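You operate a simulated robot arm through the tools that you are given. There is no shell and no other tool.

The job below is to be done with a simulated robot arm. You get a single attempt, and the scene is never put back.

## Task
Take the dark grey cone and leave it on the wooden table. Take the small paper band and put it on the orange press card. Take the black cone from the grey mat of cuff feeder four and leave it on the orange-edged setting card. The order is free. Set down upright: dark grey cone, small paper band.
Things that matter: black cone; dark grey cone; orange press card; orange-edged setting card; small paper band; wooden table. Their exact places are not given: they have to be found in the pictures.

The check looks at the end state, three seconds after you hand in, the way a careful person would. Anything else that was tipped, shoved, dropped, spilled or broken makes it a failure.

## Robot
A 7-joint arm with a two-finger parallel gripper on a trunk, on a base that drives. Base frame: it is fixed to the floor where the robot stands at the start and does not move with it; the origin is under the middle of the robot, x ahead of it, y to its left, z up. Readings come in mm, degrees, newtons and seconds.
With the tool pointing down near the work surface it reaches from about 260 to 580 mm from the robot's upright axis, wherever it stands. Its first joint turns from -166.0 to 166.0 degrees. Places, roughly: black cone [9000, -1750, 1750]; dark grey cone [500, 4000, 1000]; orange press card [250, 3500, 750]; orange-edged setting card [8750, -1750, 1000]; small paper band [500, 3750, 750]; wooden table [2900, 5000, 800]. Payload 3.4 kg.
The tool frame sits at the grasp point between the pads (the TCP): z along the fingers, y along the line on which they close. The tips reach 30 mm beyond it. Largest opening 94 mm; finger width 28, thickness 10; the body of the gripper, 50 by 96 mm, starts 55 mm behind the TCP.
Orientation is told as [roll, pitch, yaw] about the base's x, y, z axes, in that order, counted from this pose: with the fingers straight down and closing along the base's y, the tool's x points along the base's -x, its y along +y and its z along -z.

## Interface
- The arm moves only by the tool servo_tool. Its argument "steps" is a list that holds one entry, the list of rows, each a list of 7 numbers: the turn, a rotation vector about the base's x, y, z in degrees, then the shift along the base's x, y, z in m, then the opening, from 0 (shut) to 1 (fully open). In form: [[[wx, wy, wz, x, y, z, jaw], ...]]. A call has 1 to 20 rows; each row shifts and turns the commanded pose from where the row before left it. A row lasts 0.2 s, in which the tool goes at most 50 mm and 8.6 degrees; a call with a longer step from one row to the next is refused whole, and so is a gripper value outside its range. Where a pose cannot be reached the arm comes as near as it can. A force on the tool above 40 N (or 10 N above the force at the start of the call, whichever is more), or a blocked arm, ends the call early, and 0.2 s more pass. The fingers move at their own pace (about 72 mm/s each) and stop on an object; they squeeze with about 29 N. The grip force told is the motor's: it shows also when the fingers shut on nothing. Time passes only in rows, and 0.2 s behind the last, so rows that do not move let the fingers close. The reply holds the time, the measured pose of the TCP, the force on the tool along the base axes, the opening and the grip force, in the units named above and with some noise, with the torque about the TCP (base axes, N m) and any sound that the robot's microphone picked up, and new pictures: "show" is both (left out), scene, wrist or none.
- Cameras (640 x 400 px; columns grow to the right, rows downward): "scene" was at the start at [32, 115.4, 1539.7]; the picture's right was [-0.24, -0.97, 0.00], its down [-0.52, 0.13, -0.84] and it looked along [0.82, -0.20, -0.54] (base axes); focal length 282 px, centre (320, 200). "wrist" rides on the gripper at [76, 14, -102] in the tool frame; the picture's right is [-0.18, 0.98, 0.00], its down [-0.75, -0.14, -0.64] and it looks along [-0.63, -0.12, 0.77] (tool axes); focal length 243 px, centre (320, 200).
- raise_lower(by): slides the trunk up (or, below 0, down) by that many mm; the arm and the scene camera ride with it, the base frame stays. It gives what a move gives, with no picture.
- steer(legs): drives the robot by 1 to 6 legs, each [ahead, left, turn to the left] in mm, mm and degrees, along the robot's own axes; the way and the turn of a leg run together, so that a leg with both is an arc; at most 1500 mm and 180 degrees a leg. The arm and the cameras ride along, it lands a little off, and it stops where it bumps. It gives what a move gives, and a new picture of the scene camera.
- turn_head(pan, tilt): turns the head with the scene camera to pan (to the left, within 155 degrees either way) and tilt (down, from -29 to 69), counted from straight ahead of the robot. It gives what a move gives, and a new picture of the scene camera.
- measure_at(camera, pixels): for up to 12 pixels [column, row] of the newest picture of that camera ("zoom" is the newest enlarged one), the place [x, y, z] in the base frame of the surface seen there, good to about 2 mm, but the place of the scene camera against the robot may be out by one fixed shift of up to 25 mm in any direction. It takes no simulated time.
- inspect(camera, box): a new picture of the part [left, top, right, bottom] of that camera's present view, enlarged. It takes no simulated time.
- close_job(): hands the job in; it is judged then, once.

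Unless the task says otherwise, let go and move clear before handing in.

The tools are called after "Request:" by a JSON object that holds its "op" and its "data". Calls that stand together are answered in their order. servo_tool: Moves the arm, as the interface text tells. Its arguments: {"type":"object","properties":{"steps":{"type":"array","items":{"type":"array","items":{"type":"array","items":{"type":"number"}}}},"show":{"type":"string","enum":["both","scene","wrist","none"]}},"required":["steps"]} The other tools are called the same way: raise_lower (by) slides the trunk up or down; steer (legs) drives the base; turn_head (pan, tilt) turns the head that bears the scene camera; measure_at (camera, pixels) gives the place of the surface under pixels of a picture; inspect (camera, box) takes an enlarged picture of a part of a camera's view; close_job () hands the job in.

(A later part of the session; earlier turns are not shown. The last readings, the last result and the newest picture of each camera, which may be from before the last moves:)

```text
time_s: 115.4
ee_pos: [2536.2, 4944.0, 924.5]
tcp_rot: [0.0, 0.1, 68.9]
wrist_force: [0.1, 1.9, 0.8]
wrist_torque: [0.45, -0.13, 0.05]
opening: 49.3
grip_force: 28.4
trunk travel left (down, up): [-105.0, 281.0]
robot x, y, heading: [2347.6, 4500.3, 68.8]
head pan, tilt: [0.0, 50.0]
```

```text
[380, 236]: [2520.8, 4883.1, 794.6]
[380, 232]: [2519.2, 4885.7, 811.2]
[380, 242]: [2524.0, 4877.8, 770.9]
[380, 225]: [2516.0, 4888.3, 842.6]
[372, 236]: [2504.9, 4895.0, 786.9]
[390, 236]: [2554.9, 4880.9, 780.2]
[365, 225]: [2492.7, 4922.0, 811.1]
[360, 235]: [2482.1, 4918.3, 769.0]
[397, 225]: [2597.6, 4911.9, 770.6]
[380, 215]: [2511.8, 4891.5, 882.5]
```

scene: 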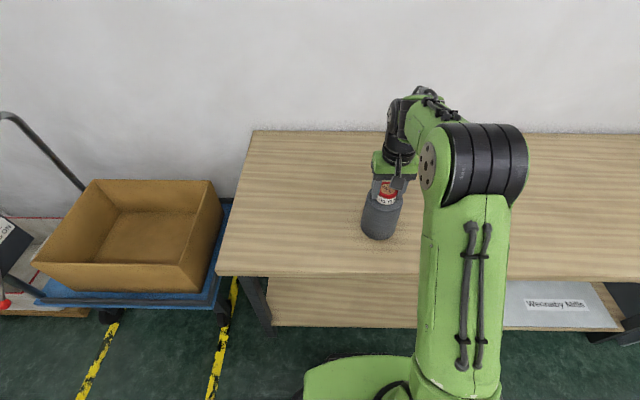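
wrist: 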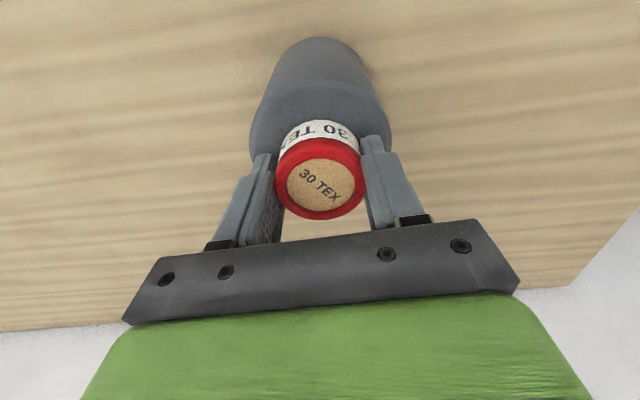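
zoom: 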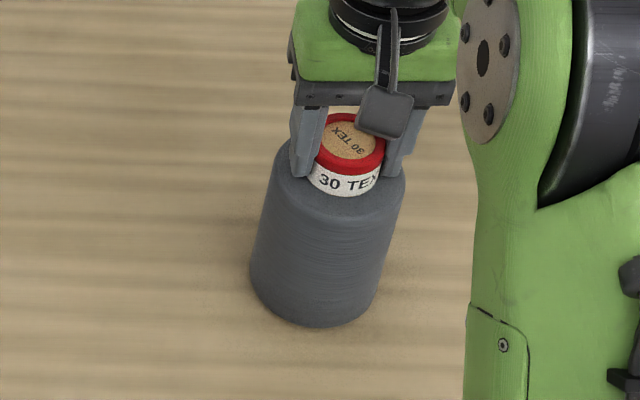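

The cap-to-TCP offset is unchanged, so the table's contact surface is just a bit above its visible top. I lower slightly to get light contact.

Request:
{"op": "servo_tool", "data": {"steps": [[[0, 0, 0, 0, 0, -0.001, 0.3], [0, 0, 0, 0, 0, 0, 0.3], [0, 0, 0, 0, 0, 0, 0.3]]], "show": "none"}}

Request:
{"op": "servo_tool", "data": {"steps": [[[0, 0, 0, 0, 0, -0.001, 0.3], [0, 0, 0, 0, 0, 0, 0.3], [0, 0, 0, 0, 0, 0, 0.3]]], "show": "none"}}

```text
time_s: 116.2
ee_pos: [2536.1, 4944.1, 923.3]
tcp_rot: [-0.1, -0.2, 68.9]
wrist_force: [0.1, 2.7, 9.9]
wrist_torque: [1.01, -0.21, 0.04]
opening: 49.1
grip_force: 29.1
trunk travel left (down, up): [-105.0, 281.0]
robot x, y, heading: [2349.1, 4499.9, 69.1]
head pan, tilt: [0.0, 50.0]
```

```text
time_s: 117.0
ee_pos: [2535.1, 4942.6, 923.6]
tcp_rot: [0.0, 0.1, 68.8]
wrist_force: [0.2, 0.2, 15.4]
wrist_torque: [0.98, -0.3, 0.01]
opening: 49.0
grip_force: 29.1
trunk travel left (down, up): [-105.0, 281.0]
robot x, y, heading: [2348.1, 4497.1, 69.0]
head pan, tilt: [0.0, 50.0]
```

Contact is firm and the base is flat to within 1°. I ease up 1 mm and open the jaws.

Request:
{"op": "servo_tool", "data": {"steps": [[[0, 0, 0, 0, 0, 0.0015, 0.3], [0, 0, 0, 0, 0, 0, 0.3], [0, 0, 0, 0, 0, 0, 0.55], [0, 0, 0, 0, 0, 0, 0.6], [0, 0, 0, 0, 0, 0, 0.8], [0, 0, 0, 0, 0, 0, 1], [0, 0, 0, 0, 0, 0, 1], [0, 0, 0, 0, 0, 0, 1]]]}}

```text
time_s: 118.8
ee_pos: [2537.0, 4942.7, 923.3]
tcp_rot: [0.0, 0.0, 68.9]
wrist_force: [0.3, 0.9, 0.6]
wrist_torque: [-0.01, 0.01, 0.04]
opening: 94.0
grip_force: 0.0
trunk travel left (down, up): [-105.0, 281.0]
robot x, y, heading: [2348.8, 4500.3, 68.7]
head pan, tilt: [0.0, 50.0]
```

scene: 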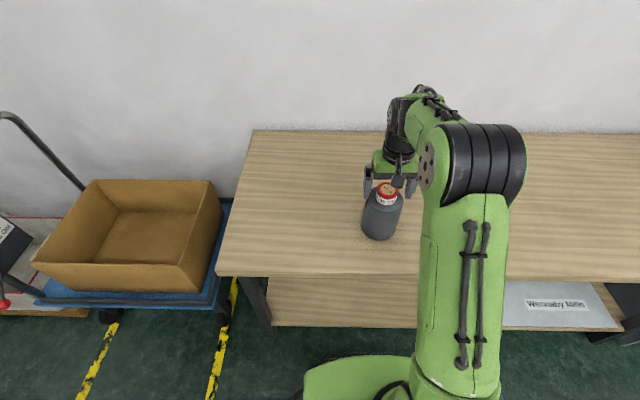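
wrist: 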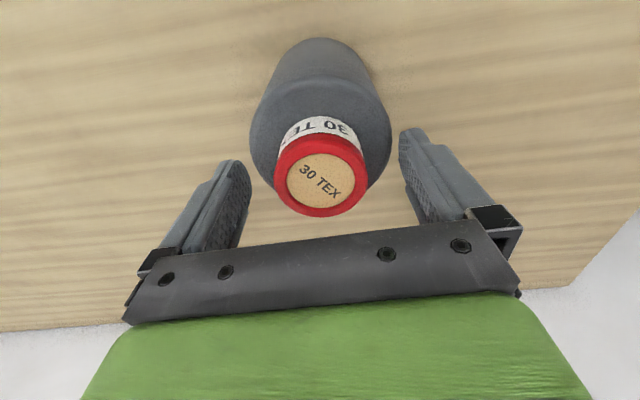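

The cone stands free between the open jaws. I rise straight up and check it.

Request:
{"op": "servo_tool", "data": {"steps": [[[0, 0, 0, 0, 0, 0.02, 1], [0, 0, 0, 0, 0, 0.03, 1], [0, 0, 0, 0, 0, 0.04, 1], [0, 0, 0, 0, 0, 0.04, 1], [0, 0, 0, 0, 0, 0.04, 1], [0, 0, 0, 0, 0, 0, 1]]]}}

Request:
{"op": "measure_at", "data": {"camera": "wrist", "pixels": [[320, 100], [335, 95], [326, 110]]}}

```text
time_s: 120.2
ee_pos: [2536.7, 4943.8, 1094.9]
tcp_rot: [0.1, 0.2, 68.8]
wrist_force: [0.4, -0.7, 0.4]
wrist_torque: [0.02, -0.02, -0.03]
opening: 94.0
grip_force: 0.0
trunk travel left (down, up): [-105.0, 281.0]
robot x, y, heading: [2349.1, 4498.8, 68.9]
head pan, tilt: [0.0, 50.0]
```

scene: 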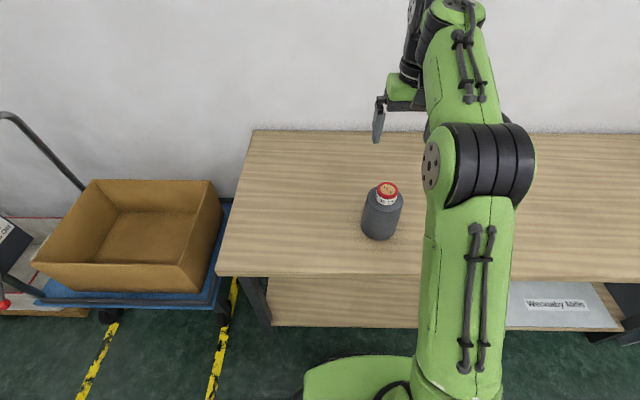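
wrist: 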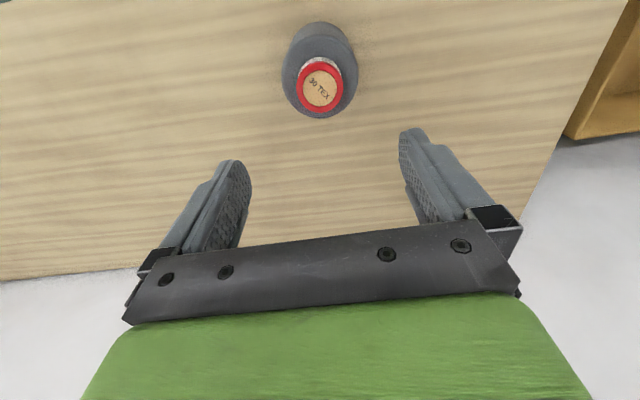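

```text
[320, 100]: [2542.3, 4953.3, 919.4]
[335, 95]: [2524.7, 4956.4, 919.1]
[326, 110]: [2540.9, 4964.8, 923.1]
```

The dark grey cone stands upright on the wooden table. Now I look for the way to the far hall (about s +x direction), turning the head right.

Request:
{"op": "turn_head", "data": {"pan": -90, "tilt": 12}}

Request:
{"op": "inspect", "data": {"camera": "scene", "box": [200, 60, 520, 260]}}

Request:
{"op": "turn_head", "data": {"pan": -130, "tilt": 20}}

Request:
{"op": "inspect", "data": {"camera": "scene", "box": [200, 60, 520, 260]}}

```text
time_s: 121.8
ee_pos: [2536.6, 4943.7, 1094.7]
tcp_rot: [0.0, 0.2, 68.9]
wrist_force: [0.5, 0.4, 0.8]
wrist_torque: [0.0, 0.0, -0.02]
opening: 93.7
grip_force: 0.0
trunk travel left (down, up): [-105.0, 281.0]
robot x, y, heading: [2349.5, 4500.6, 68.8]
head pan, tilt: [-90.0, 12.0]
```

scene: 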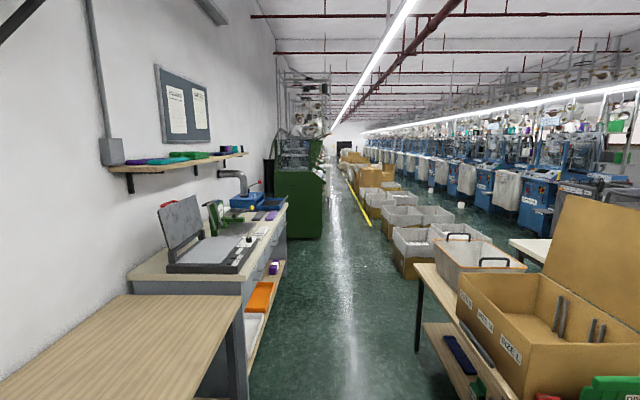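

```text
2.00 times, centred on (360, 160) of scene
```

zoom: 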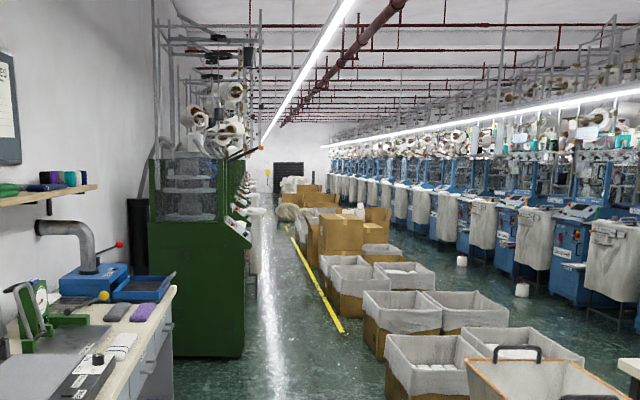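

```text
time_s: 122.9
ee_pos: [2537.0, 4944.3, 1095.0]
tcp_rot: [0.0, 0.1, 68.7]
wrist_force: [-0.8, 0.6, 0.4]
wrist_torque: [0.0, 0.0, -0.01]
opening: 94.2
grip_force: 0.1
trunk travel left (down, up): [-105.0, 281.0]
robot x, y, heading: [2348.4, 4500.0, 68.7]
head pan, tilt: [-130.0, 20.0]
```

scene: 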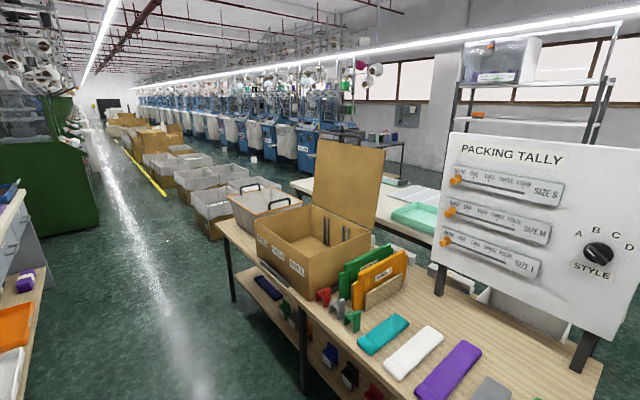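

```text
2.00 times, centred on (360, 160) of scene
```

zoom: 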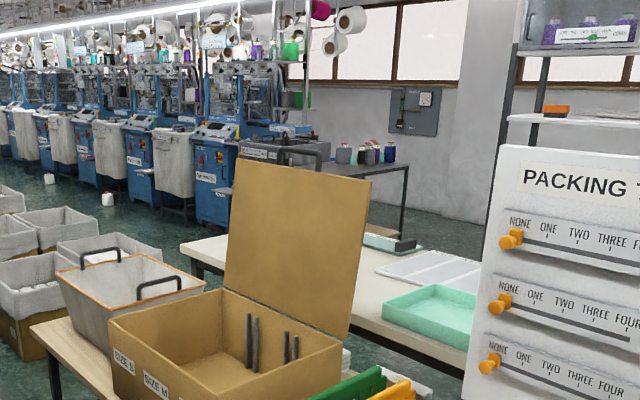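

The blue machine row faces the middle aisle. I measure machine fronts, boxes and floor to plan the way.

Request:
{"op": "measure_at", "data": {"camera": "scene", "pixels": [[308, 165], [285, 155], [268, 158], [253, 160], [213, 235], [190, 210], [165, 180], [175, 155], [240, 175], [225, 150], [232, 298], [395, 180]]}}

Request:
{"op": "measure_at", "data": {"camera": "scene", "pixels": [[155, 182], [120, 150], [205, 145], [140, 135], [115, 118], [180, 140], [240, 140], [265, 170], [300, 182], [160, 240], [130, 200], [110, 160]]}}

```text
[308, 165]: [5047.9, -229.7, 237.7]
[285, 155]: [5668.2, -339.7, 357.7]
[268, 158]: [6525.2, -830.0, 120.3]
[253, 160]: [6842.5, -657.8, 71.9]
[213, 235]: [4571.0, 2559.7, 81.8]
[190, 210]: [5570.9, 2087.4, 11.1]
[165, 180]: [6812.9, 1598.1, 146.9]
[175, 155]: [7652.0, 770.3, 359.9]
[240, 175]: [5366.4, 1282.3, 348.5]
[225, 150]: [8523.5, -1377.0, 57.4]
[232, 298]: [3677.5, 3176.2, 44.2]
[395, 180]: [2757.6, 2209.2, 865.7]
```

```text
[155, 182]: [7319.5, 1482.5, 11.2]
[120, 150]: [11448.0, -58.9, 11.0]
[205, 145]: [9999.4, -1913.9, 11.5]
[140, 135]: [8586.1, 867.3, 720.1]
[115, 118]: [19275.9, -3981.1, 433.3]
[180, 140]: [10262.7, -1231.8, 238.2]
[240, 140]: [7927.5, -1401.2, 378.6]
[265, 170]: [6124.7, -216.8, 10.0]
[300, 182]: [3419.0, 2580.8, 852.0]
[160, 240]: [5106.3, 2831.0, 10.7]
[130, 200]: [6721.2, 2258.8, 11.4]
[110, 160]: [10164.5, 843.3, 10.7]
```

The machines' fronts lie along a line I can reach by an open aisle beyond the tray table. I pull the arm in, back away from the wooden table, and return to the corridor.

Request:
{"op": "servo_tool", "data": {"steps": [[[0, 0, 0, -0.01, -0.026, 0.01, 1], [0, 0, 0, -0.011, -0.028, 0.01, 1], [0, 0, 0, -0.011, -0.028, 0.01, 1], [0, 0, 0, -0.011, -0.028, 0.01, 1], [0, 0, 0, -0.011, -0.028, 0.01, 1], [0, 0, 0, 0, 0, 0, 1]]], "show": "none"}}

Request:
{"op": "steer", "data": {"legs": [[-500, 450, 0], [-450, 400, 0]]}}

Request:
{"op": "turn_head", "data": {"pan": -150, "tilt": 30}}

```text
time_s: 124.3
ee_pos: [2481.3, 4805.2, 1145.3]
tcp_rot: [0.0, 0.2, 68.9]
wrist_force: [0.6, 0.0, 0.7]
wrist_torque: [-0.04, -0.01, -0.03]
opening: 93.8
grip_force: 0.0
trunk travel left (down, up): [-105.0, 281.0]
robot x, y, heading: [2349.0, 4498.1, 68.6]
head pan, tilt: [-130.0, 20.0]
```

```text
time_s: 131.1
ee_pos: [1340.2, 4213.2, 1143.9]
tcp_rot: [0.1, 0.1, 68.9]
wrist_force: [0.5, -0.1, -0.4]
wrist_torque: [0.0, 0.01, -0.02]
opening: 93.8
grip_force: 0.1
trunk travel left (down, up): [-105.0, 281.0]
robot x, y, heading: [1207.8, 3907.8, 68.7]
head pan, tilt: [-130.0, 20.0]
```

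scene: 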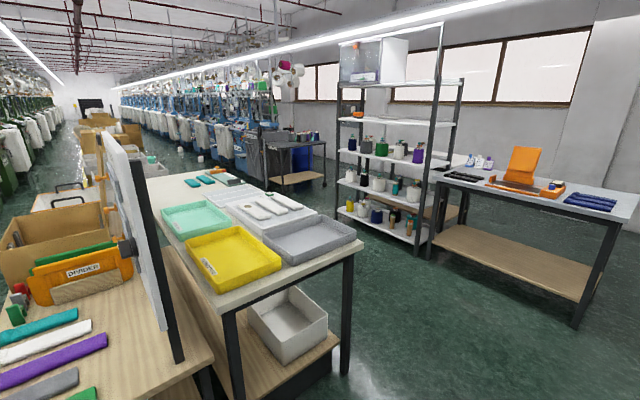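

```text
time_s: 131.9
ee_pos: [1339.3, 4213.6, 1143.9]
tcp_rot: [0.0, 0.1, 68.7]
wrist_force: [-0.4, -0.5, -0.2]
wrist_torque: [0.0, 0.01, -0.01]
opening: 94.1
grip_force: 0.0
trunk travel left (down, up): [-105.0, 281.0]
robot x, y, heading: [1209.4, 3908.9, 69.0]
head pan, tilt: [-150.0, 30.0]
```

scene: 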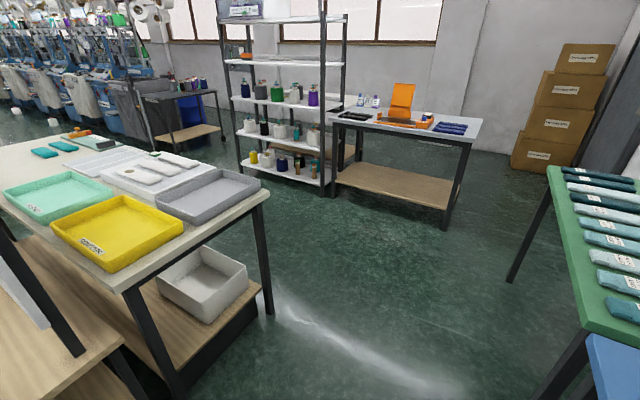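

The corridor behind is open (tray table leg at (270,312), press table leg at (445,228)). I measure and then back up 1730 mm.

Request:
{"op": "measure_at", "data": {"camera": "scene", "pixels": [[270, 312], [325, 193], [445, 228], [222, 148], [240, 168], [186, 398], [155, 150], [130, 130]]}}

Request:
{"op": "steer", "data": {"legs": [[-900, 0, 0], [-820, 0, 0]]}}

Request:
{"op": "turn_head", "data": {"pan": -100, "tilt": 25}}

```text
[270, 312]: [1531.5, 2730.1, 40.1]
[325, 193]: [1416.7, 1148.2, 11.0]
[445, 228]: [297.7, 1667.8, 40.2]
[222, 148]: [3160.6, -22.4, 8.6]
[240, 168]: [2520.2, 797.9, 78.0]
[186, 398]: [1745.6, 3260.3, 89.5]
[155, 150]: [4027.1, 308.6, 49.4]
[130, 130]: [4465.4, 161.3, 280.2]
```

```text
time_s: 140.6
ee_pos: [716.5, 2623.0, 1144.0]
tcp_rot: [-0.1, 0.2, 67.7]
wrist_force: [-0.4, 0.1, 0.9]
wrist_torque: [0.0, 0.0, -0.03]
opening: 93.9
grip_force: 0.0
trunk travel left (down, up): [-105.0, 281.0]
robot x, y, heading: [578.0, 2319.5, 67.8]
head pan, tilt: [-150.0, 30.0]
```

scene: 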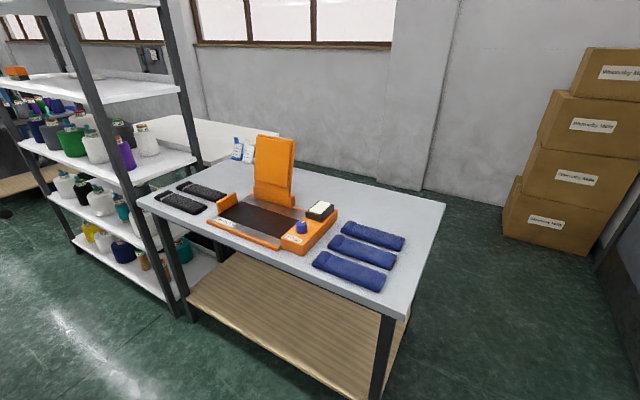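

```text
time_s: 141.7
ee_pos: [718.9, 2624.3, 1144.7]
tcp_rot: [0.0, 0.1, 67.7]
wrist_force: [-0.2, 0.7, 0.3]
wrist_torque: [0.01, 0.02, 0.01]
opening: 94.1
grip_force: 0.2
trunk travel left (down, up): [-105.0, 281.0]
robot x, y, heading: [575.3, 2320.5, 67.5]
head pan, tilt: [-100.0, 25.0]
```

scene: 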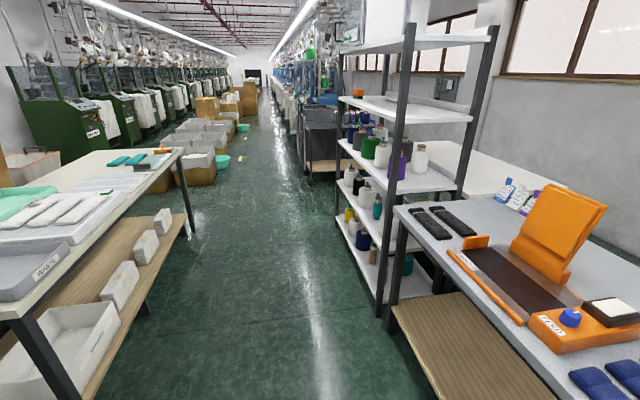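

The aisle ahead is clear. I turn to face along it and drive 2 m, then look.

Request:
{"op": "steer", "data": {"legs": [[0, 0, -89.5], [1400, 40, 0]]}}

Request:
{"op": "turn_head", "data": {"pan": 0, "tilt": 15}}

```text
time_s: 152.5
ee_pos: [2152.6, 1647.5, 1143.8]
tcp_rot: [0.0, 0.1, -24.5]
wrist_force: [-0.3, 0.1, 0.1]
wrist_torque: [0.04, 0.0, -0.03]
opening: 94.0
grip_force: 0.1
trunk travel left (down, up): [-105.0, 281.0]
robot x, y, heading: [1855.6, 1795.1, -24.4]
head pan, tilt: [-100.0, 25.0]
```

scene: 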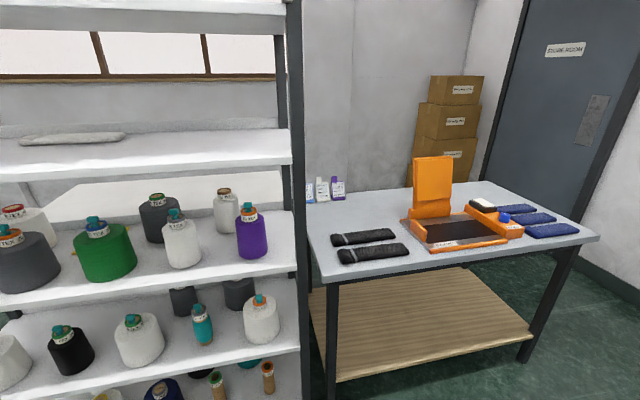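

```text
time_s: 154.2
ee_pos: [2153.4, 1646.4, 1142.3]
tcp_rot: [0.0, 0.0, -24.6]
wrist_force: [1.1, 1.0, -0.3]
wrist_torque: [0.0, -0.05, -0.01]
opening: 94.0
grip_force: 0.1
trunk travel left (down, up): [-105.0, 281.0]
robot x, y, heading: [1855.7, 1796.4, -24.8]
head pan, tilt: [0.0, 15.0]
```

scene: 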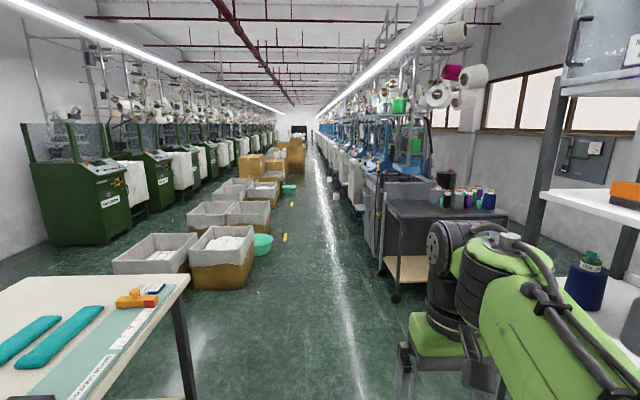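

I measure floor obstacles (bowl (263,243), buckets (335,195), yellow strip (285,237)) before going on.

Request:
{"op": "measure_at", "data": {"camera": "scene", "pixels": [[263, 250], [285, 238], [336, 197], [329, 181], [289, 190], [292, 205], [355, 205], [250, 288], [271, 215], [372, 255], [395, 298], [310, 170]]}}

Request:
{"op": "inspect", "data": {"camera": "scene", "box": [260, 100, 420, 210]}}

```text
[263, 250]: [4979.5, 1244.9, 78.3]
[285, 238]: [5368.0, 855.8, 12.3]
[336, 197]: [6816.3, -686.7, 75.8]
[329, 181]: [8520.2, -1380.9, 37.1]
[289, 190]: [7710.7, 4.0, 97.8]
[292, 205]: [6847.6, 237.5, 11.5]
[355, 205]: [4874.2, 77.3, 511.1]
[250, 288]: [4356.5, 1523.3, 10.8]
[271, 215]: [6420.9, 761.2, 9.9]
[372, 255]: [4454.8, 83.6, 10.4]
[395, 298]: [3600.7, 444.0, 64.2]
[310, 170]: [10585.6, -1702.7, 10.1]
```

```text
3.64 times, centred on (340, 155) of scene
```

zoom: 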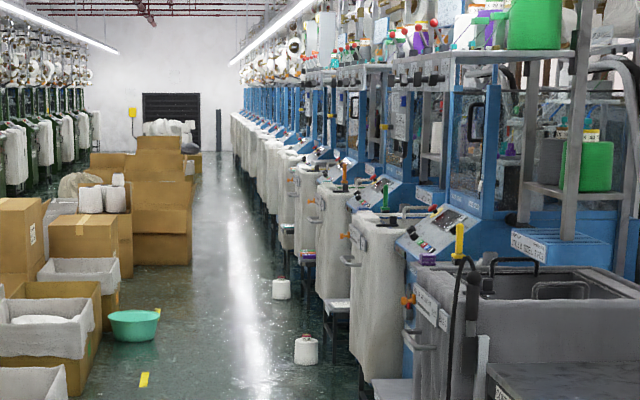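

The free lane lies at hall offset t≈1980–2780 and I'm at 2361. I straighten up and drive ahead 2.8 m.

Request:
{"op": "steer", "data": {"legs": [[0, 0, 2.7], [1400, 20, 0], [1400, 0, 0]]}}

```text
time_s: 168.4
ee_pos: [4750.8, 511.7, 1144.1]
tcp_rot: [-0.1, 0.1, -25.2]
wrist_force: [0.3, -0.4, -0.5]
wrist_torque: [-0.05, -0.01, 0.02]
opening: 94.0
grip_force: 0.0
trunk travel left (down, up): [-105.0, 281.0]
robot x, y, heading: [4457.7, 663.6, -25.4]
head pan, tilt: [0.0, 15.0]
```

scene: 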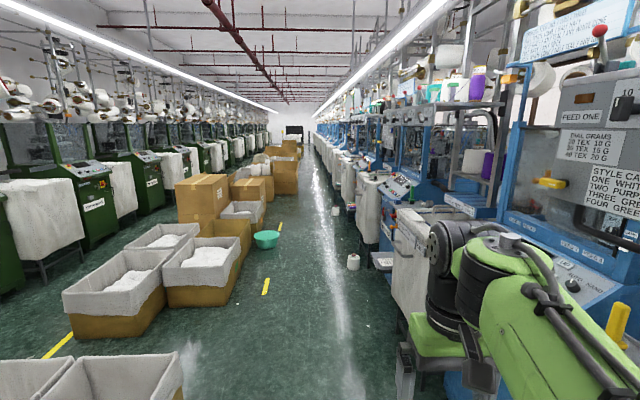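

I passed "FEED ONE". I straighten and continue, drifting slightly left.

Request:
{"op": "steer", "data": {"legs": [[0, 0, 3.5], [1300, 90, 0], [0, 0, 0.8], [1300, 20, 0]]}}

```text
time_s: 182.0
ee_pos: [7274.7, -278.5, 1144.0]
tcp_rot: [0.0, 0.2, -20.3]
wrist_force: [0.5, -0.1, -0.2]
wrist_torque: [0.0, 0.01, 0.01]
opening: 94.0
grip_force: 0.2
trunk travel left (down, up): [-105.0, 281.0]
robot x, y, heading: [6966.7, -148.1, -20.2]
head pan, tilt: [0.0, 15.0]
```

scene: 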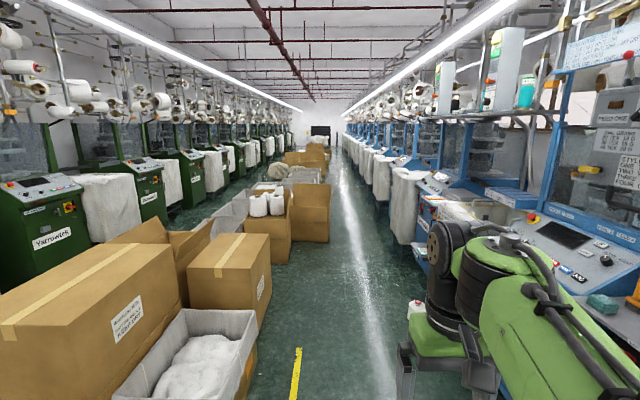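

I turn the head to the right to read the machines' signs.

Request:
{"op": "turn_head", "data": {"pan": -50, "tilt": 5}}

Request:
{"op": "inspect", "data": {"camera": "scene", "box": [0, 50, 320, 250]}}

Request:
{"op": "inspect", "data": {"camera": "scene", "box": [320, 50, 640, 250]}}

```text
time_s: 183.2
ee_pos: [7274.1, -277.2, 1144.3]
tcp_rot: [0.0, 0.1, -20.3]
wrist_force: [-0.9, -0.2, -0.1]
wrist_torque: [0.02, -0.01, 0.0]
opening: 93.9
grip_force: 0.1
trunk travel left (down, up): [-105.0, 281.0]
robot x, y, heading: [6971.9, -149.3, -20.1]
head pan, tilt: [-50.0, 5.0]
```

scene: 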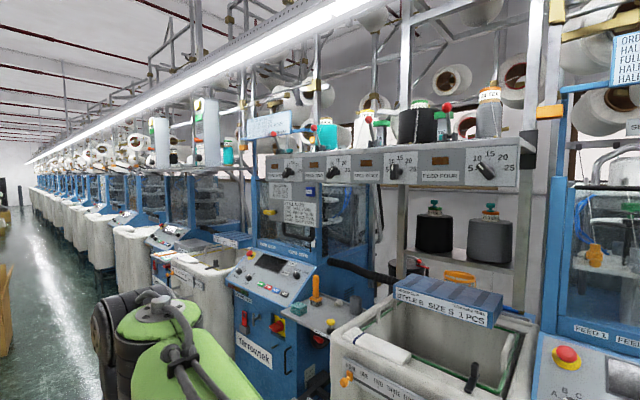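

```text
2.00 times, centred on (160, 150) of scene
```

zoom: 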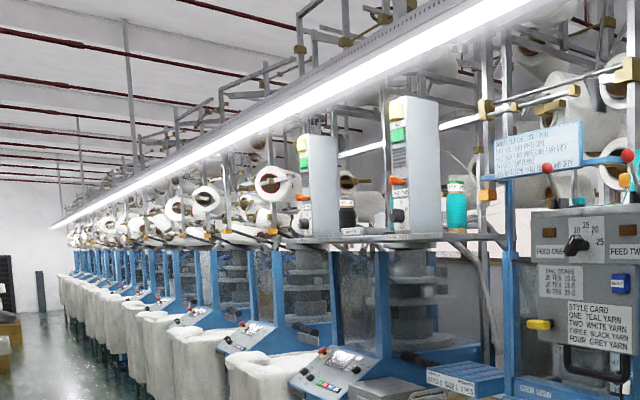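

```text
2.00 times, centred on (480, 150) of scene
```

zoom: 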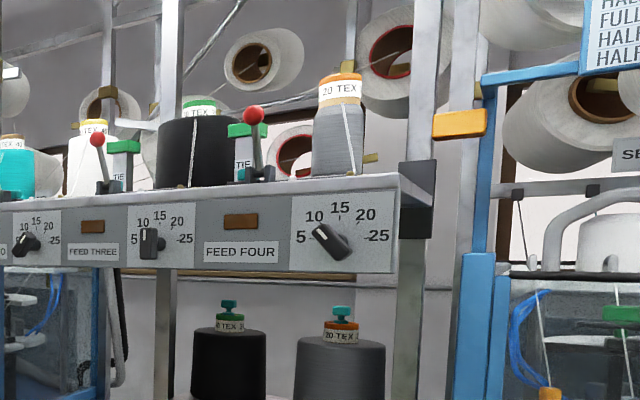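

I measure the positions of this machine's cones and the next machine's top shelf.

Request:
{"op": "measure_at", "data": {"camera": "scene", "pixels": [[418, 130], [490, 120], [440, 172], [290, 168], [160, 140], [205, 130], [228, 150], [435, 235], [320, 135], [230, 240], [185, 170], [262, 340]]}}

```text
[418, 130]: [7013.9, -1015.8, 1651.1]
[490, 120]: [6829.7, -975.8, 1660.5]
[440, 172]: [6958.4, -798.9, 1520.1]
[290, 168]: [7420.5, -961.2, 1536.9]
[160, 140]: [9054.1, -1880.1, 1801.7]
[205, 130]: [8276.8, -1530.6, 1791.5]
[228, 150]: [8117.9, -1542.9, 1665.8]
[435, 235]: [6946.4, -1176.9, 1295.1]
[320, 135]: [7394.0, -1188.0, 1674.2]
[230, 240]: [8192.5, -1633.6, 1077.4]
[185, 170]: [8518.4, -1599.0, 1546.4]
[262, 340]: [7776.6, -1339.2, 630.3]
```

The target machine is the next one. I straighten and drive 2.1 m further along.

Request:
{"op": "steer", "data": {"legs": [[0, 0, -1.8], [1050, -80, 0], [1050, 0, 0]]}}

Request:
{"op": "turn_head", "data": {"pan": -80, "tilt": 5}}

```text
time_s: 194.0
ee_pos: [9191.5, -1138.9, 1144.2]
tcp_rot: [0.0, 0.1, -21.5]
wrist_force: [-1.1, 1.2, 0.8]
wrist_torque: [0.04, 0.04, 0.03]
opening: 94.1
grip_force: 0.0
trunk travel left (down, up): [-105.0, 281.0]
robot x, y, heading: [8891.6, -1004.2, -21.6]
head pan, tilt: [-50.0, 5.0]
```

scene: 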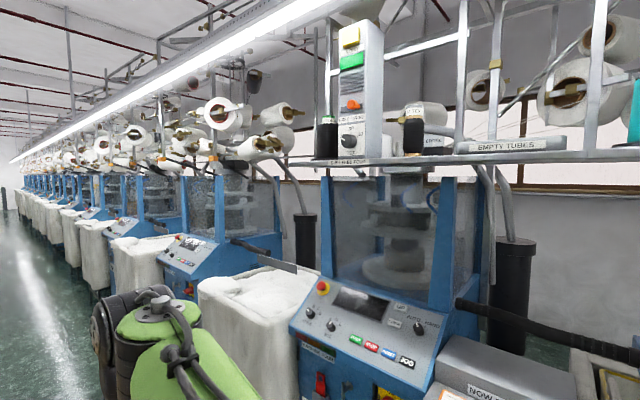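

```text
time_s: 194.9
ee_pos: [9192.5, -1140.0, 1144.1]
tcp_rot: [0.0, 0.1, -21.7]
wrist_force: [-0.4, -0.4, -0.4]
wrist_torque: [0.0, 0.01, -0.02]
opening: 94.2
grip_force: 0.0
trunk travel left (down, up): [-105.0, 281.0]
robot x, y, heading: [8891.3, -1002.1, -21.5]
head pan, tilt: [-80.0, 5.0]
```

scene: 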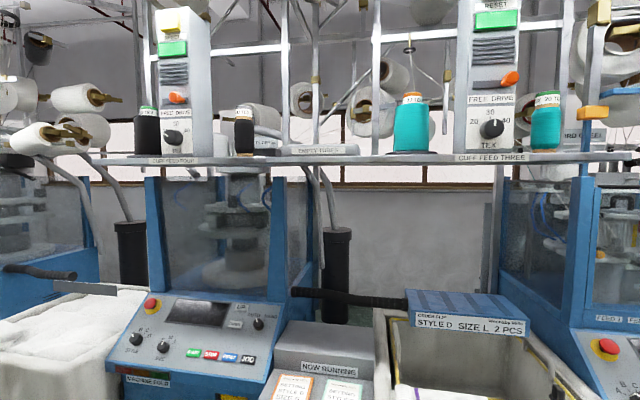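

I now see "CUFF FEED FOUR" with black cones at (145,130) and (243,130), and "NOW RUNNING" with cards at (292,388). I zoom in.

Request:
{"op": "inspect", "data": {"camera": "scene", "box": [100, 60, 380, 180]}}

Request:
{"op": "turn_head", "data": {"pan": -80, "tilt": 35}}

Request:
{"op": "inspect", "data": {"camera": "scene", "box": [220, 140, 480, 300]}}

```text
2.29 times, centred on (240, 120) of scene
```

zoom: 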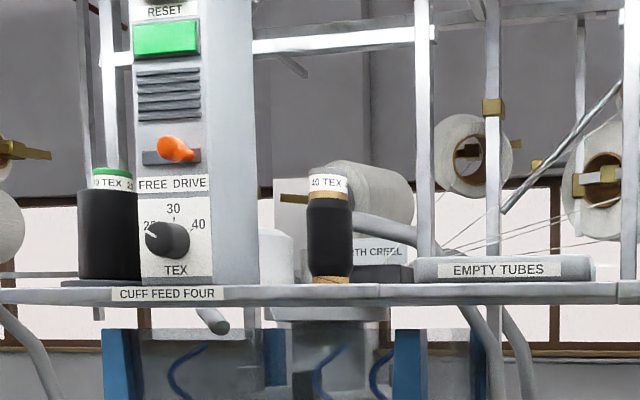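

```text
time_s: 195.9
ee_pos: [9191.1, -1139.5, 1144.8]
tcp_rot: [-0.1, 0.1, -21.7]
wrist_force: [0.1, -0.3, -0.3]
wrist_torque: [0.02, 0.02, 0.01]
opening: 94.0
grip_force: 0.2
trunk travel left (down, up): [-105.0, 281.0]
robot x, y, heading: [8891.3, -1007.9, -22.1]
head pan, tilt: [-80.0, 35.0]
```

scene: 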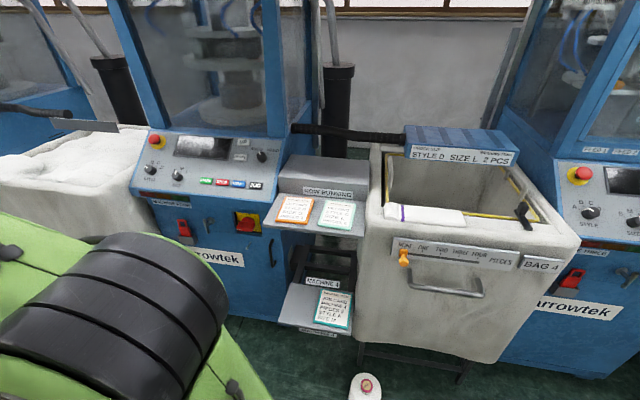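

```text
2.46 times, centred on (350, 220) of scene
```

zoom: 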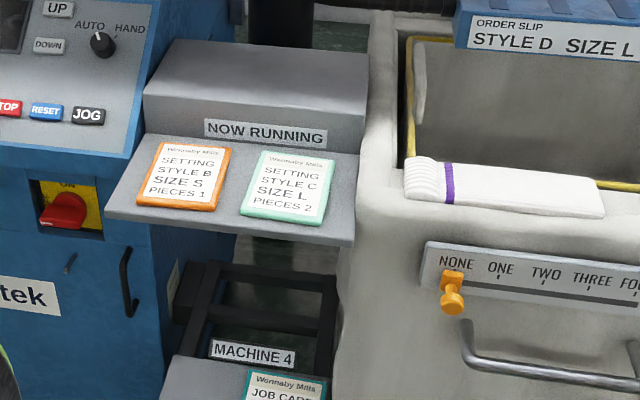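

The orange-edged setting card lies at (296,210) on the "NOW RUNNING" shelf. I measure its corners, and then the black cones.

Request:
{"op": "measure_at", "data": {"camera": "zoom", "pixels": [[157, 145], [230, 149], [214, 209], [138, 204], [185, 175], [290, 190], [120, 190], [350, 215], [230, 225], [260, 80], [240, 125], [345, 180]]}}

Request:
{"op": "turn_head", "data": {"pan": -80, "tilt": 5}}

Request:
{"op": "measure_at", "data": {"camera": "scene", "pixels": [[147, 130], [147, 155], [143, 108], [140, 159], [243, 135], [246, 157], [185, 130], [220, 160], [135, 158], [172, 162], [250, 148], [320, 150]]}}

```text
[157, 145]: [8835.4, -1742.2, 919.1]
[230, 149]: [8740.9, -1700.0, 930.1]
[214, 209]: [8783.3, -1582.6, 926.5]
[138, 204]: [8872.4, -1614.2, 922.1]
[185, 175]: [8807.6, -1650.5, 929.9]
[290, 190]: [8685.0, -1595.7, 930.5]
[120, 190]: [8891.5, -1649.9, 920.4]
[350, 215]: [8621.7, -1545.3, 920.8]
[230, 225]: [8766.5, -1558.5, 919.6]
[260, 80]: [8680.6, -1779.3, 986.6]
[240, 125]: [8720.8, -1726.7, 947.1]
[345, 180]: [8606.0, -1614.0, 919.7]
```

```text
time_s: 196.8
ee_pos: [9190.9, -1140.2, 1144.1]
tcp_rot: [-0.1, 0.1, -21.7]
wrist_force: [-0.9, -0.7, 0.3]
wrist_torque: [-0.01, 0.03, -0.02]
opening: 94.0
grip_force: 0.1
trunk travel left (down, up): [-105.0, 281.0]
robot x, y, heading: [8889.4, -1001.2, -21.9]
head pan, tilt: [-80.0, 5.0]
```

scene: 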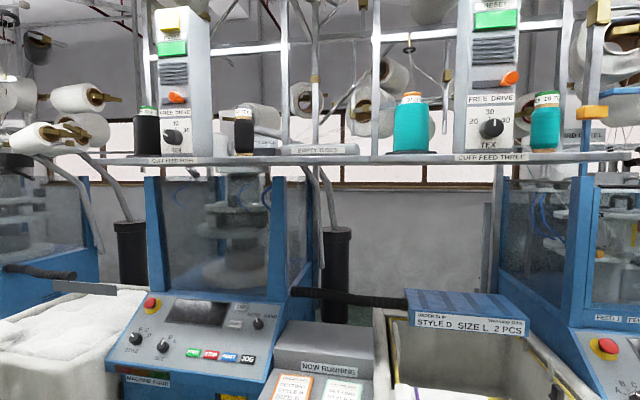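

```text
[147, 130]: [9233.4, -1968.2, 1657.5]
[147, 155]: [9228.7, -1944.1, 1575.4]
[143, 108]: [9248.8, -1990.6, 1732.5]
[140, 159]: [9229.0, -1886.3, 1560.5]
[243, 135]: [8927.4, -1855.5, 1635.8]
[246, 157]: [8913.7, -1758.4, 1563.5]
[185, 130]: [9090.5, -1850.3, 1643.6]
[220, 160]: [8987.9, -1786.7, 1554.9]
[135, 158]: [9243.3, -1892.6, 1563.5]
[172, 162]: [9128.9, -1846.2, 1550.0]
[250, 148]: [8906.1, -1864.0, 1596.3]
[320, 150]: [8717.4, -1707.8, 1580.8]
```

By position the target fits the black cone at (243,130), "40 TEX", rather than the one at (147,130). I raise the trunk to see the shelf from above and judge which stands on cuff feeder four's grey mat.

Request:
{"op": "raise_lower", "data": {"by": 278}}

Request:
{"op": "turn_head", "data": {"pan": -80, "tilt": 15}}

Request:
{"op": "inspect", "data": {"camera": "scene", "box": [100, 100, 380, 260]}}

```text
time_s: 199.7
ee_pos: [9193.1, -1139.8, 1422.3]
tcp_rot: [-0.1, 0.1, -21.8]
wrist_force: [-0.2, 0.2, 0.4]
wrist_torque: [-0.02, 0.01, -0.04]
opening: 94.2
grip_force: 0.0
trunk travel left (down, up): [-383.0, 3.0]
robot x, y, heading: [8887.3, -1003.8, -21.7]
head pan, tilt: [-80.0, 5.0]
```

```text
time_s: 200.4
ee_pos: [9191.4, -1139.7, 1421.0]
tcp_rot: [-0.1, 0.0, -21.8]
wrist_force: [-0.5, 0.6, -0.4]
wrist_torque: [0.0, -0.04, -0.01]
opening: 94.1
grip_force: 0.2
trunk travel left (down, up): [-383.0, 3.0]
robot x, y, heading: [8889.8, -1004.7, -21.4]
head pan, tilt: [-80.0, 15.0]
```

scene: 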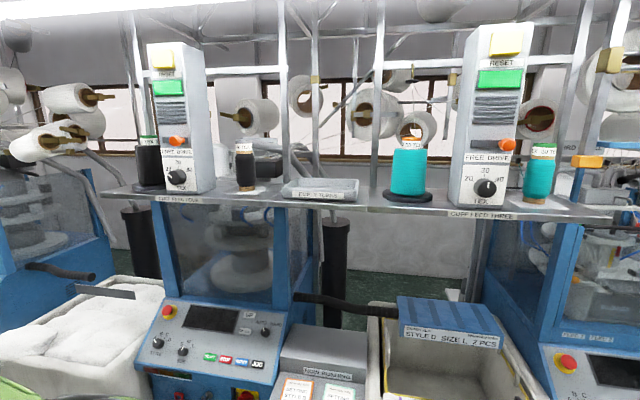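

```text
2.29 times, centred on (240, 180) of scene
```

zoom: 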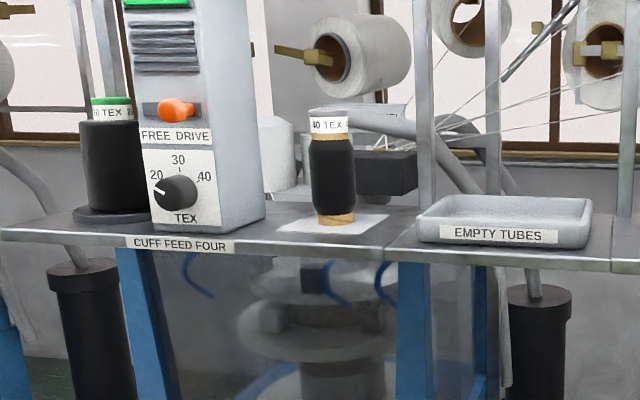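

The right black cone ("40 TEX") stands on a light square, the left one ("20 TEX") on a dark round disc. I zoom in on both and measure.

Request:
{"op": "inspect", "data": {"camera": "scene", "box": [210, 130, 310, 220]}}

Request:
{"op": "measure_at", "data": {"camera": "scene", "pixels": [[245, 152], [245, 170], [245, 186], [230, 198], [262, 195], [225, 200], [150, 170], [150, 143], [143, 194], [245, 145], [236, 170], [254, 170]]}}

Request:
{"op": "inspect", "data": {"camera": "scene", "box": [100, 120, 220, 220]}}

Request:
{"op": "inspect", "data": {"camera": "scene", "box": [360, 130, 600, 230]}}

```text
4.44 times, centred on (260, 175) of scene
```

zoom: 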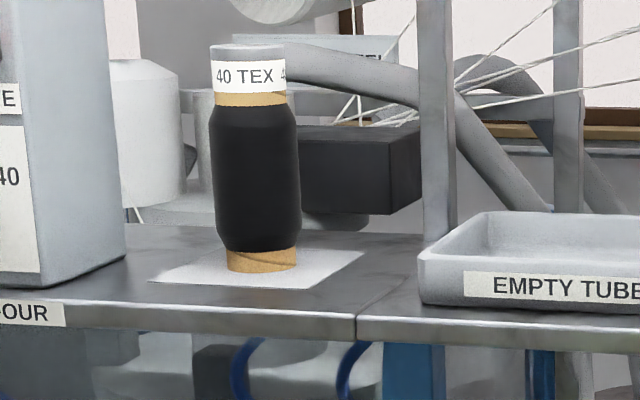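

```text
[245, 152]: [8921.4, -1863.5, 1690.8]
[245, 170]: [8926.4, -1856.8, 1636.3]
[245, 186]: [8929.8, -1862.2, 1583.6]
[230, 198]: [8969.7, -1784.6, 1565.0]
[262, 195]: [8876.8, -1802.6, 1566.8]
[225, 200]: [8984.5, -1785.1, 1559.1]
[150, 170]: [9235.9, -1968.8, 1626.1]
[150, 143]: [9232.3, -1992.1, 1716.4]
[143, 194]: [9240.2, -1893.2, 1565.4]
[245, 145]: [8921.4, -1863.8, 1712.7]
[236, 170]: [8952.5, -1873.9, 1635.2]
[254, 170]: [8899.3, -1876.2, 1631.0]
```

```text
4.00 times, centred on (160, 170) of scene
```

zoom: 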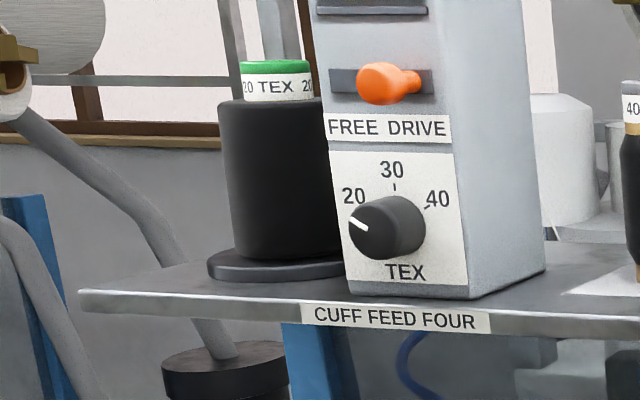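

```text
2.67 times, centred on (480, 180) of scene
```

zoom: 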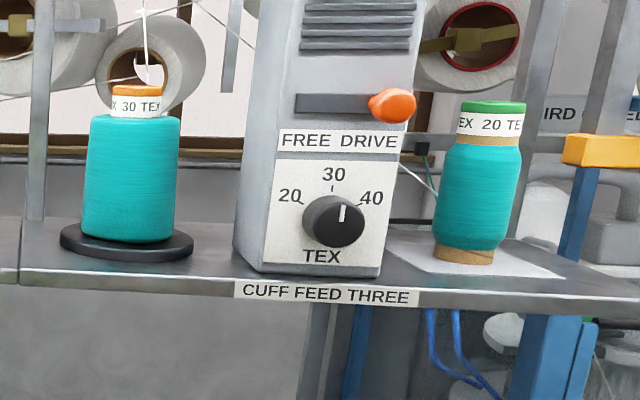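

The light-grey square mats carry the spare cones, so the target is the "40 TEX" black cone. I move ahead 340 mm and turn to face the machine.

Request:
{"op": "steer", "data": {"legs": [[330, 0, 0], [0, 0, -90]]}}

Request:
{"op": "turn_head", "data": {"pan": 0, "tilt": 20}}

Request:
{"op": "servo_tool", "data": {"steps": [[[0, 0, 0, 0, 0, 0, 1]]], "show": "wrist"}}

```text
time_s: 206.5
ee_pos: [9061.4, -1429.2, 1421.2]
tcp_rot: [0.0, 0.0, -113.0]
wrist_force: [0.5, 0.6, -0.8]
wrist_torque: [0.06, 0.02, -0.04]
opening: 94.0
grip_force: 0.1
trunk travel left (down, up): [-383.0, 3.0]
robot x, y, heading: [9202.7, -1127.1, -113.2]
head pan, tilt: [-80.0, 15.0]
```

scene: 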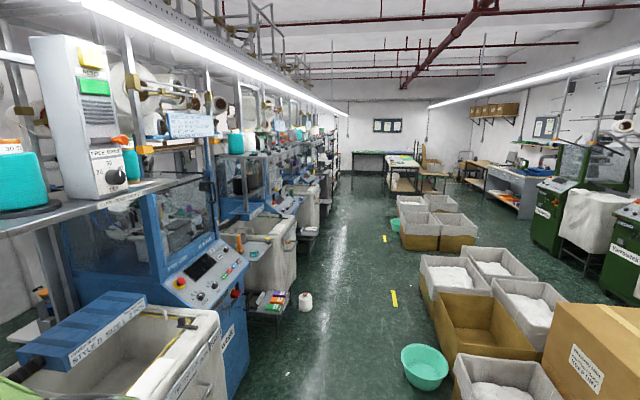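

```text
time_s: 208.0
ee_pos: [9061.9, -1429.1, 1421.2]
tcp_rot: [0.0, 0.1, -113.1]
wrist_force: [-0.9, -0.1, -0.4]
wrist_torque: [-0.02, -0.01, -0.01]
opening: 93.8
grip_force: 0.3
trunk travel left (down, up): [-383.0, 3.0]
robot x, y, heading: [9206.1, -1127.2, -113.0]
head pan, tilt: [0.0, 20.0]
```

scene: 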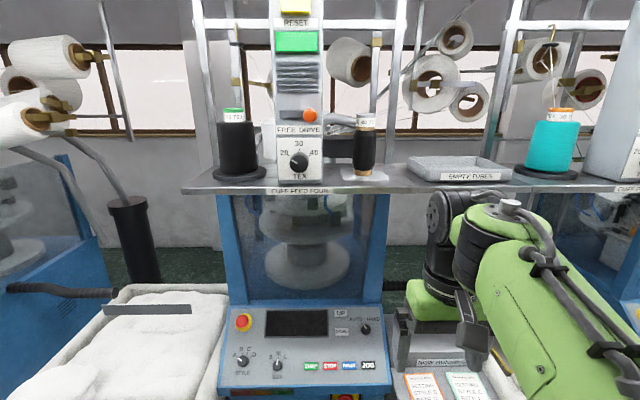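

```text
time_s: 208.4
ee_pos: [9062.6, -1427.9, 1420.9]
tcp_rot: [0.0, 0.1, -113.1]
wrist_force: [0.8, 0.4, 0.4]
wrist_torque: [0.02, -0.01, 0.01]
opening: 94.0
grip_force: 0.1
trunk travel left (down, up): [-383.0, 3.0]
robot x, y, heading: [9202.3, -1131.8, -113.0]
head pan, tilt: [0.0, 20.0]
```

wrist: 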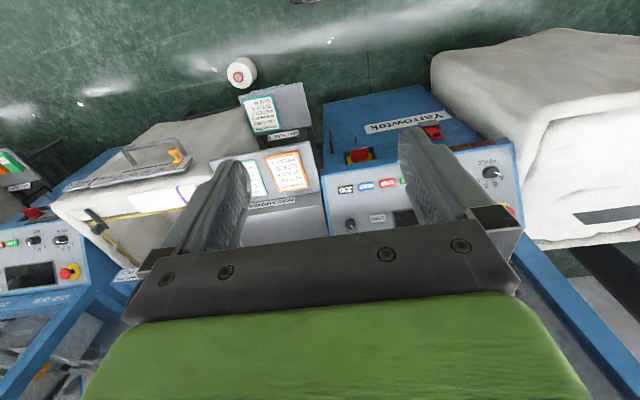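

From here I measure the orange card with the wrist camera and the black cone (365,150) with the scene camera.

Request:
{"op": "measure_at", "data": {"camera": "wrist", "pixels": [[266, 160], [298, 153], [309, 184], [278, 190], [288, 171], [245, 172], [300, 145], [317, 180], [270, 205]]}}

Request:
{"op": "inspect", "data": {"camera": "scene", "box": [310, 90, 430, 200]}}

Request:
{"op": "measure_at", "data": {"camera": "scene", "pixels": [[365, 150], [357, 150], [373, 150], [365, 120], [365, 114], [365, 170], [345, 178], [385, 178], [345, 190], [400, 190], [324, 150], [385, 60]]}}

```text
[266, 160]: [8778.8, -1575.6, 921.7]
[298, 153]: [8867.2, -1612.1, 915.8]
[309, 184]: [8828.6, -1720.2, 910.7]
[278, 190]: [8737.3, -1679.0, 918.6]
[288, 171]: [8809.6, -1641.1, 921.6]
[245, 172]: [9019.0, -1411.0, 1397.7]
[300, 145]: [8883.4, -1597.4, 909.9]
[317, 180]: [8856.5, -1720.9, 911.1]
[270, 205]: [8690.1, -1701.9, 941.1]
```

```text
3.64 times, centred on (370, 145) of scene
```

zoom: 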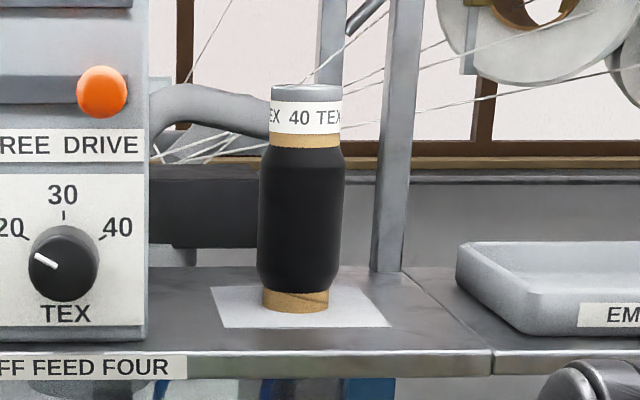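

```text
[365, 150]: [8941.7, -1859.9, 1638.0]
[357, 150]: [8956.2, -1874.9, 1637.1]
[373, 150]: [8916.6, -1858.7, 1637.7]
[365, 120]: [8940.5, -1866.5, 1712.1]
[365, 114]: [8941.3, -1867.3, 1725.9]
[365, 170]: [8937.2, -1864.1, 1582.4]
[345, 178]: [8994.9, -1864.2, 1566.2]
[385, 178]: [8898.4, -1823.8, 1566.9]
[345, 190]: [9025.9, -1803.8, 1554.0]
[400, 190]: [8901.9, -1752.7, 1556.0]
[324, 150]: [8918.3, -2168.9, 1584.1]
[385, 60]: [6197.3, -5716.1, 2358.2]
```

I measure the bar, control box and pipe close to the cone, to know finger room.

Request:
{"op": "measure_at", "data": {"camera": "zoom", "pixels": [[390, 265], [385, 200], [390, 130], [250, 115], [200, 105], [250, 210], [145, 330], [147, 200], [215, 300], [385, 320], [490, 360], [560, 300]]}}

Request:
{"op": "measure_at", "data": {"camera": "zoom", "pixels": [[300, 200], [262, 200], [341, 200], [305, 108], [305, 90], [295, 303], [305, 160], [275, 115], [338, 115], [260, 175], [225, 290], [340, 285]]}}

```text
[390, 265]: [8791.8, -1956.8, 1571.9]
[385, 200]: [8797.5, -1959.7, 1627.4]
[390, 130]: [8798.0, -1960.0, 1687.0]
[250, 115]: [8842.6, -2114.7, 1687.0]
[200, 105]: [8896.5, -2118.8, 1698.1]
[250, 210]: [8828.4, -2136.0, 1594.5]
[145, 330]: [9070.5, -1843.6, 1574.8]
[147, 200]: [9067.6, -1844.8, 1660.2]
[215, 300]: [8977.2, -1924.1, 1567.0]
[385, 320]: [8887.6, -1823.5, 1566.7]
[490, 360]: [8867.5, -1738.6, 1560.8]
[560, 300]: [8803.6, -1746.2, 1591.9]
```

```text
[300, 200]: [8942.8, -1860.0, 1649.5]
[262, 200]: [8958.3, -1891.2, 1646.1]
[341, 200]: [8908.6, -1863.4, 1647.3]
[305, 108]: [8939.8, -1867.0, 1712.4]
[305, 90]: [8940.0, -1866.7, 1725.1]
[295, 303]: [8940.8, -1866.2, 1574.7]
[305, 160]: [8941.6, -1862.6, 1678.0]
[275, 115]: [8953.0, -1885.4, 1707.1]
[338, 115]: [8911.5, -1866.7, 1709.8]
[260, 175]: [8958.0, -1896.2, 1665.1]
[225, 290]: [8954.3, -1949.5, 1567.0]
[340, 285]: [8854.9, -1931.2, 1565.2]
```

There's about 75 mm of room left of the cone and the bar is well behind it. I pitch the tool forward 65° (fingers pointing at the machine, slightly down) while raising and extending, staying well short of the shelf.

Request:
{"op": "servo_tool", "data": {"steps": [[[-5.98, 2.54, 0, -0.0078, -0.0184, 0.02, 1], [-5.98, 2.54, 0, -0.0078, -0.0184, 0.02, 1], [-5.98, 2.54, 0, -0.0078, -0.0184, 0.02, 1], [-5.98, 2.54, 0, -0.0078, -0.0184, 0.02, 1], [-5.98, 2.54, 0, -0.0078, -0.0184, 0.02, 1], [-5.98, 2.54, 0, -0.0078, -0.0184, 0.02, 1], [-5.98, 2.54, 0, -0.0078, -0.0184, 0.02, 1], [-5.98, 2.54, 0, -0.0078, -0.0184, 0.02, 1], [-5.98, 2.54, 0, -0.0078, -0.0184, 0.02, 1], [-5.98, 2.54, 0, -0.0078, -0.0184, 0.02, 1], [0, 0, 0, 0, 0, 0, 1]]]}}

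```text
time_s: 210.8
ee_pos: [8982.9, -1612.4, 1622.8]
tcp_rot: [0.3, -65.0, -113.2]
wrist_force: [0.4, -0.1, 0.6]
wrist_torque: [0.0, -0.02, 0.0]
opening: 93.8
grip_force: 0.1
trunk travel left (down, up): [-383.0, 3.0]
robot x, y, heading: [9204.2, -1125.8, -112.9]
head pan, tilt: [0.0, 20.0]
```

scene: 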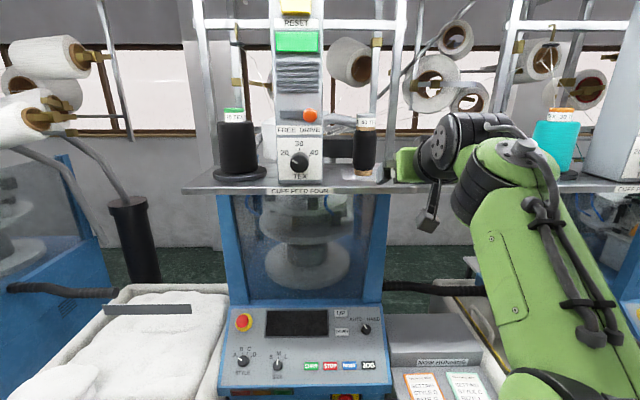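
wrist: 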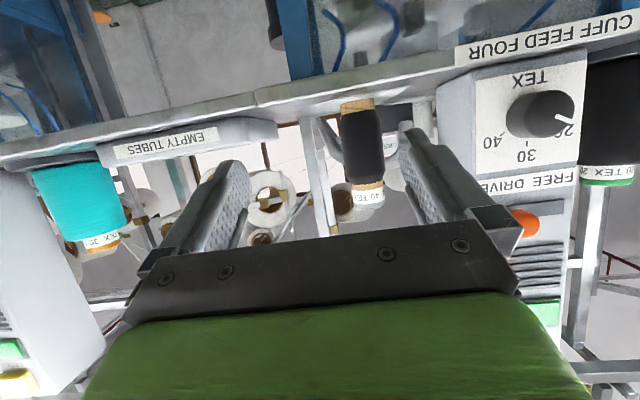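

The tool now points at the machine; the cone is at (363,150) in the upside-down wrist view. I measure it there.

Request:
{"op": "measure_at", "data": {"camera": "wrist", "pixels": [[362, 140], [347, 140], [380, 140], [357, 104], [368, 190], [370, 202], [362, 160], [360, 120], [330, 108], [400, 95], [488, 110], [320, 180]]}}

Request:
{"op": "inspect", "data": {"camera": "wrist", "box": [280, 80, 440, 220]}}

```text
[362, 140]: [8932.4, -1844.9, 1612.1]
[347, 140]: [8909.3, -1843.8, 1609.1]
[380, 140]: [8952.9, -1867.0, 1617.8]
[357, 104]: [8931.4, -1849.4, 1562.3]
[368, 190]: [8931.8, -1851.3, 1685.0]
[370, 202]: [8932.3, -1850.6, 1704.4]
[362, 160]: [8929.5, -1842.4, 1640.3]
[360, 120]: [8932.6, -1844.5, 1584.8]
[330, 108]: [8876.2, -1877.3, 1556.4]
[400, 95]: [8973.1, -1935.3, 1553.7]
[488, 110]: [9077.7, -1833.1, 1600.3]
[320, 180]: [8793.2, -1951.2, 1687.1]
```

```text
2.86 times, centred on (360, 150) of wrist
```

zoom: 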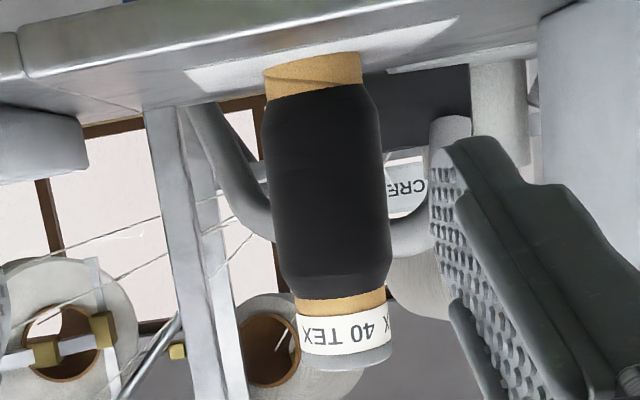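

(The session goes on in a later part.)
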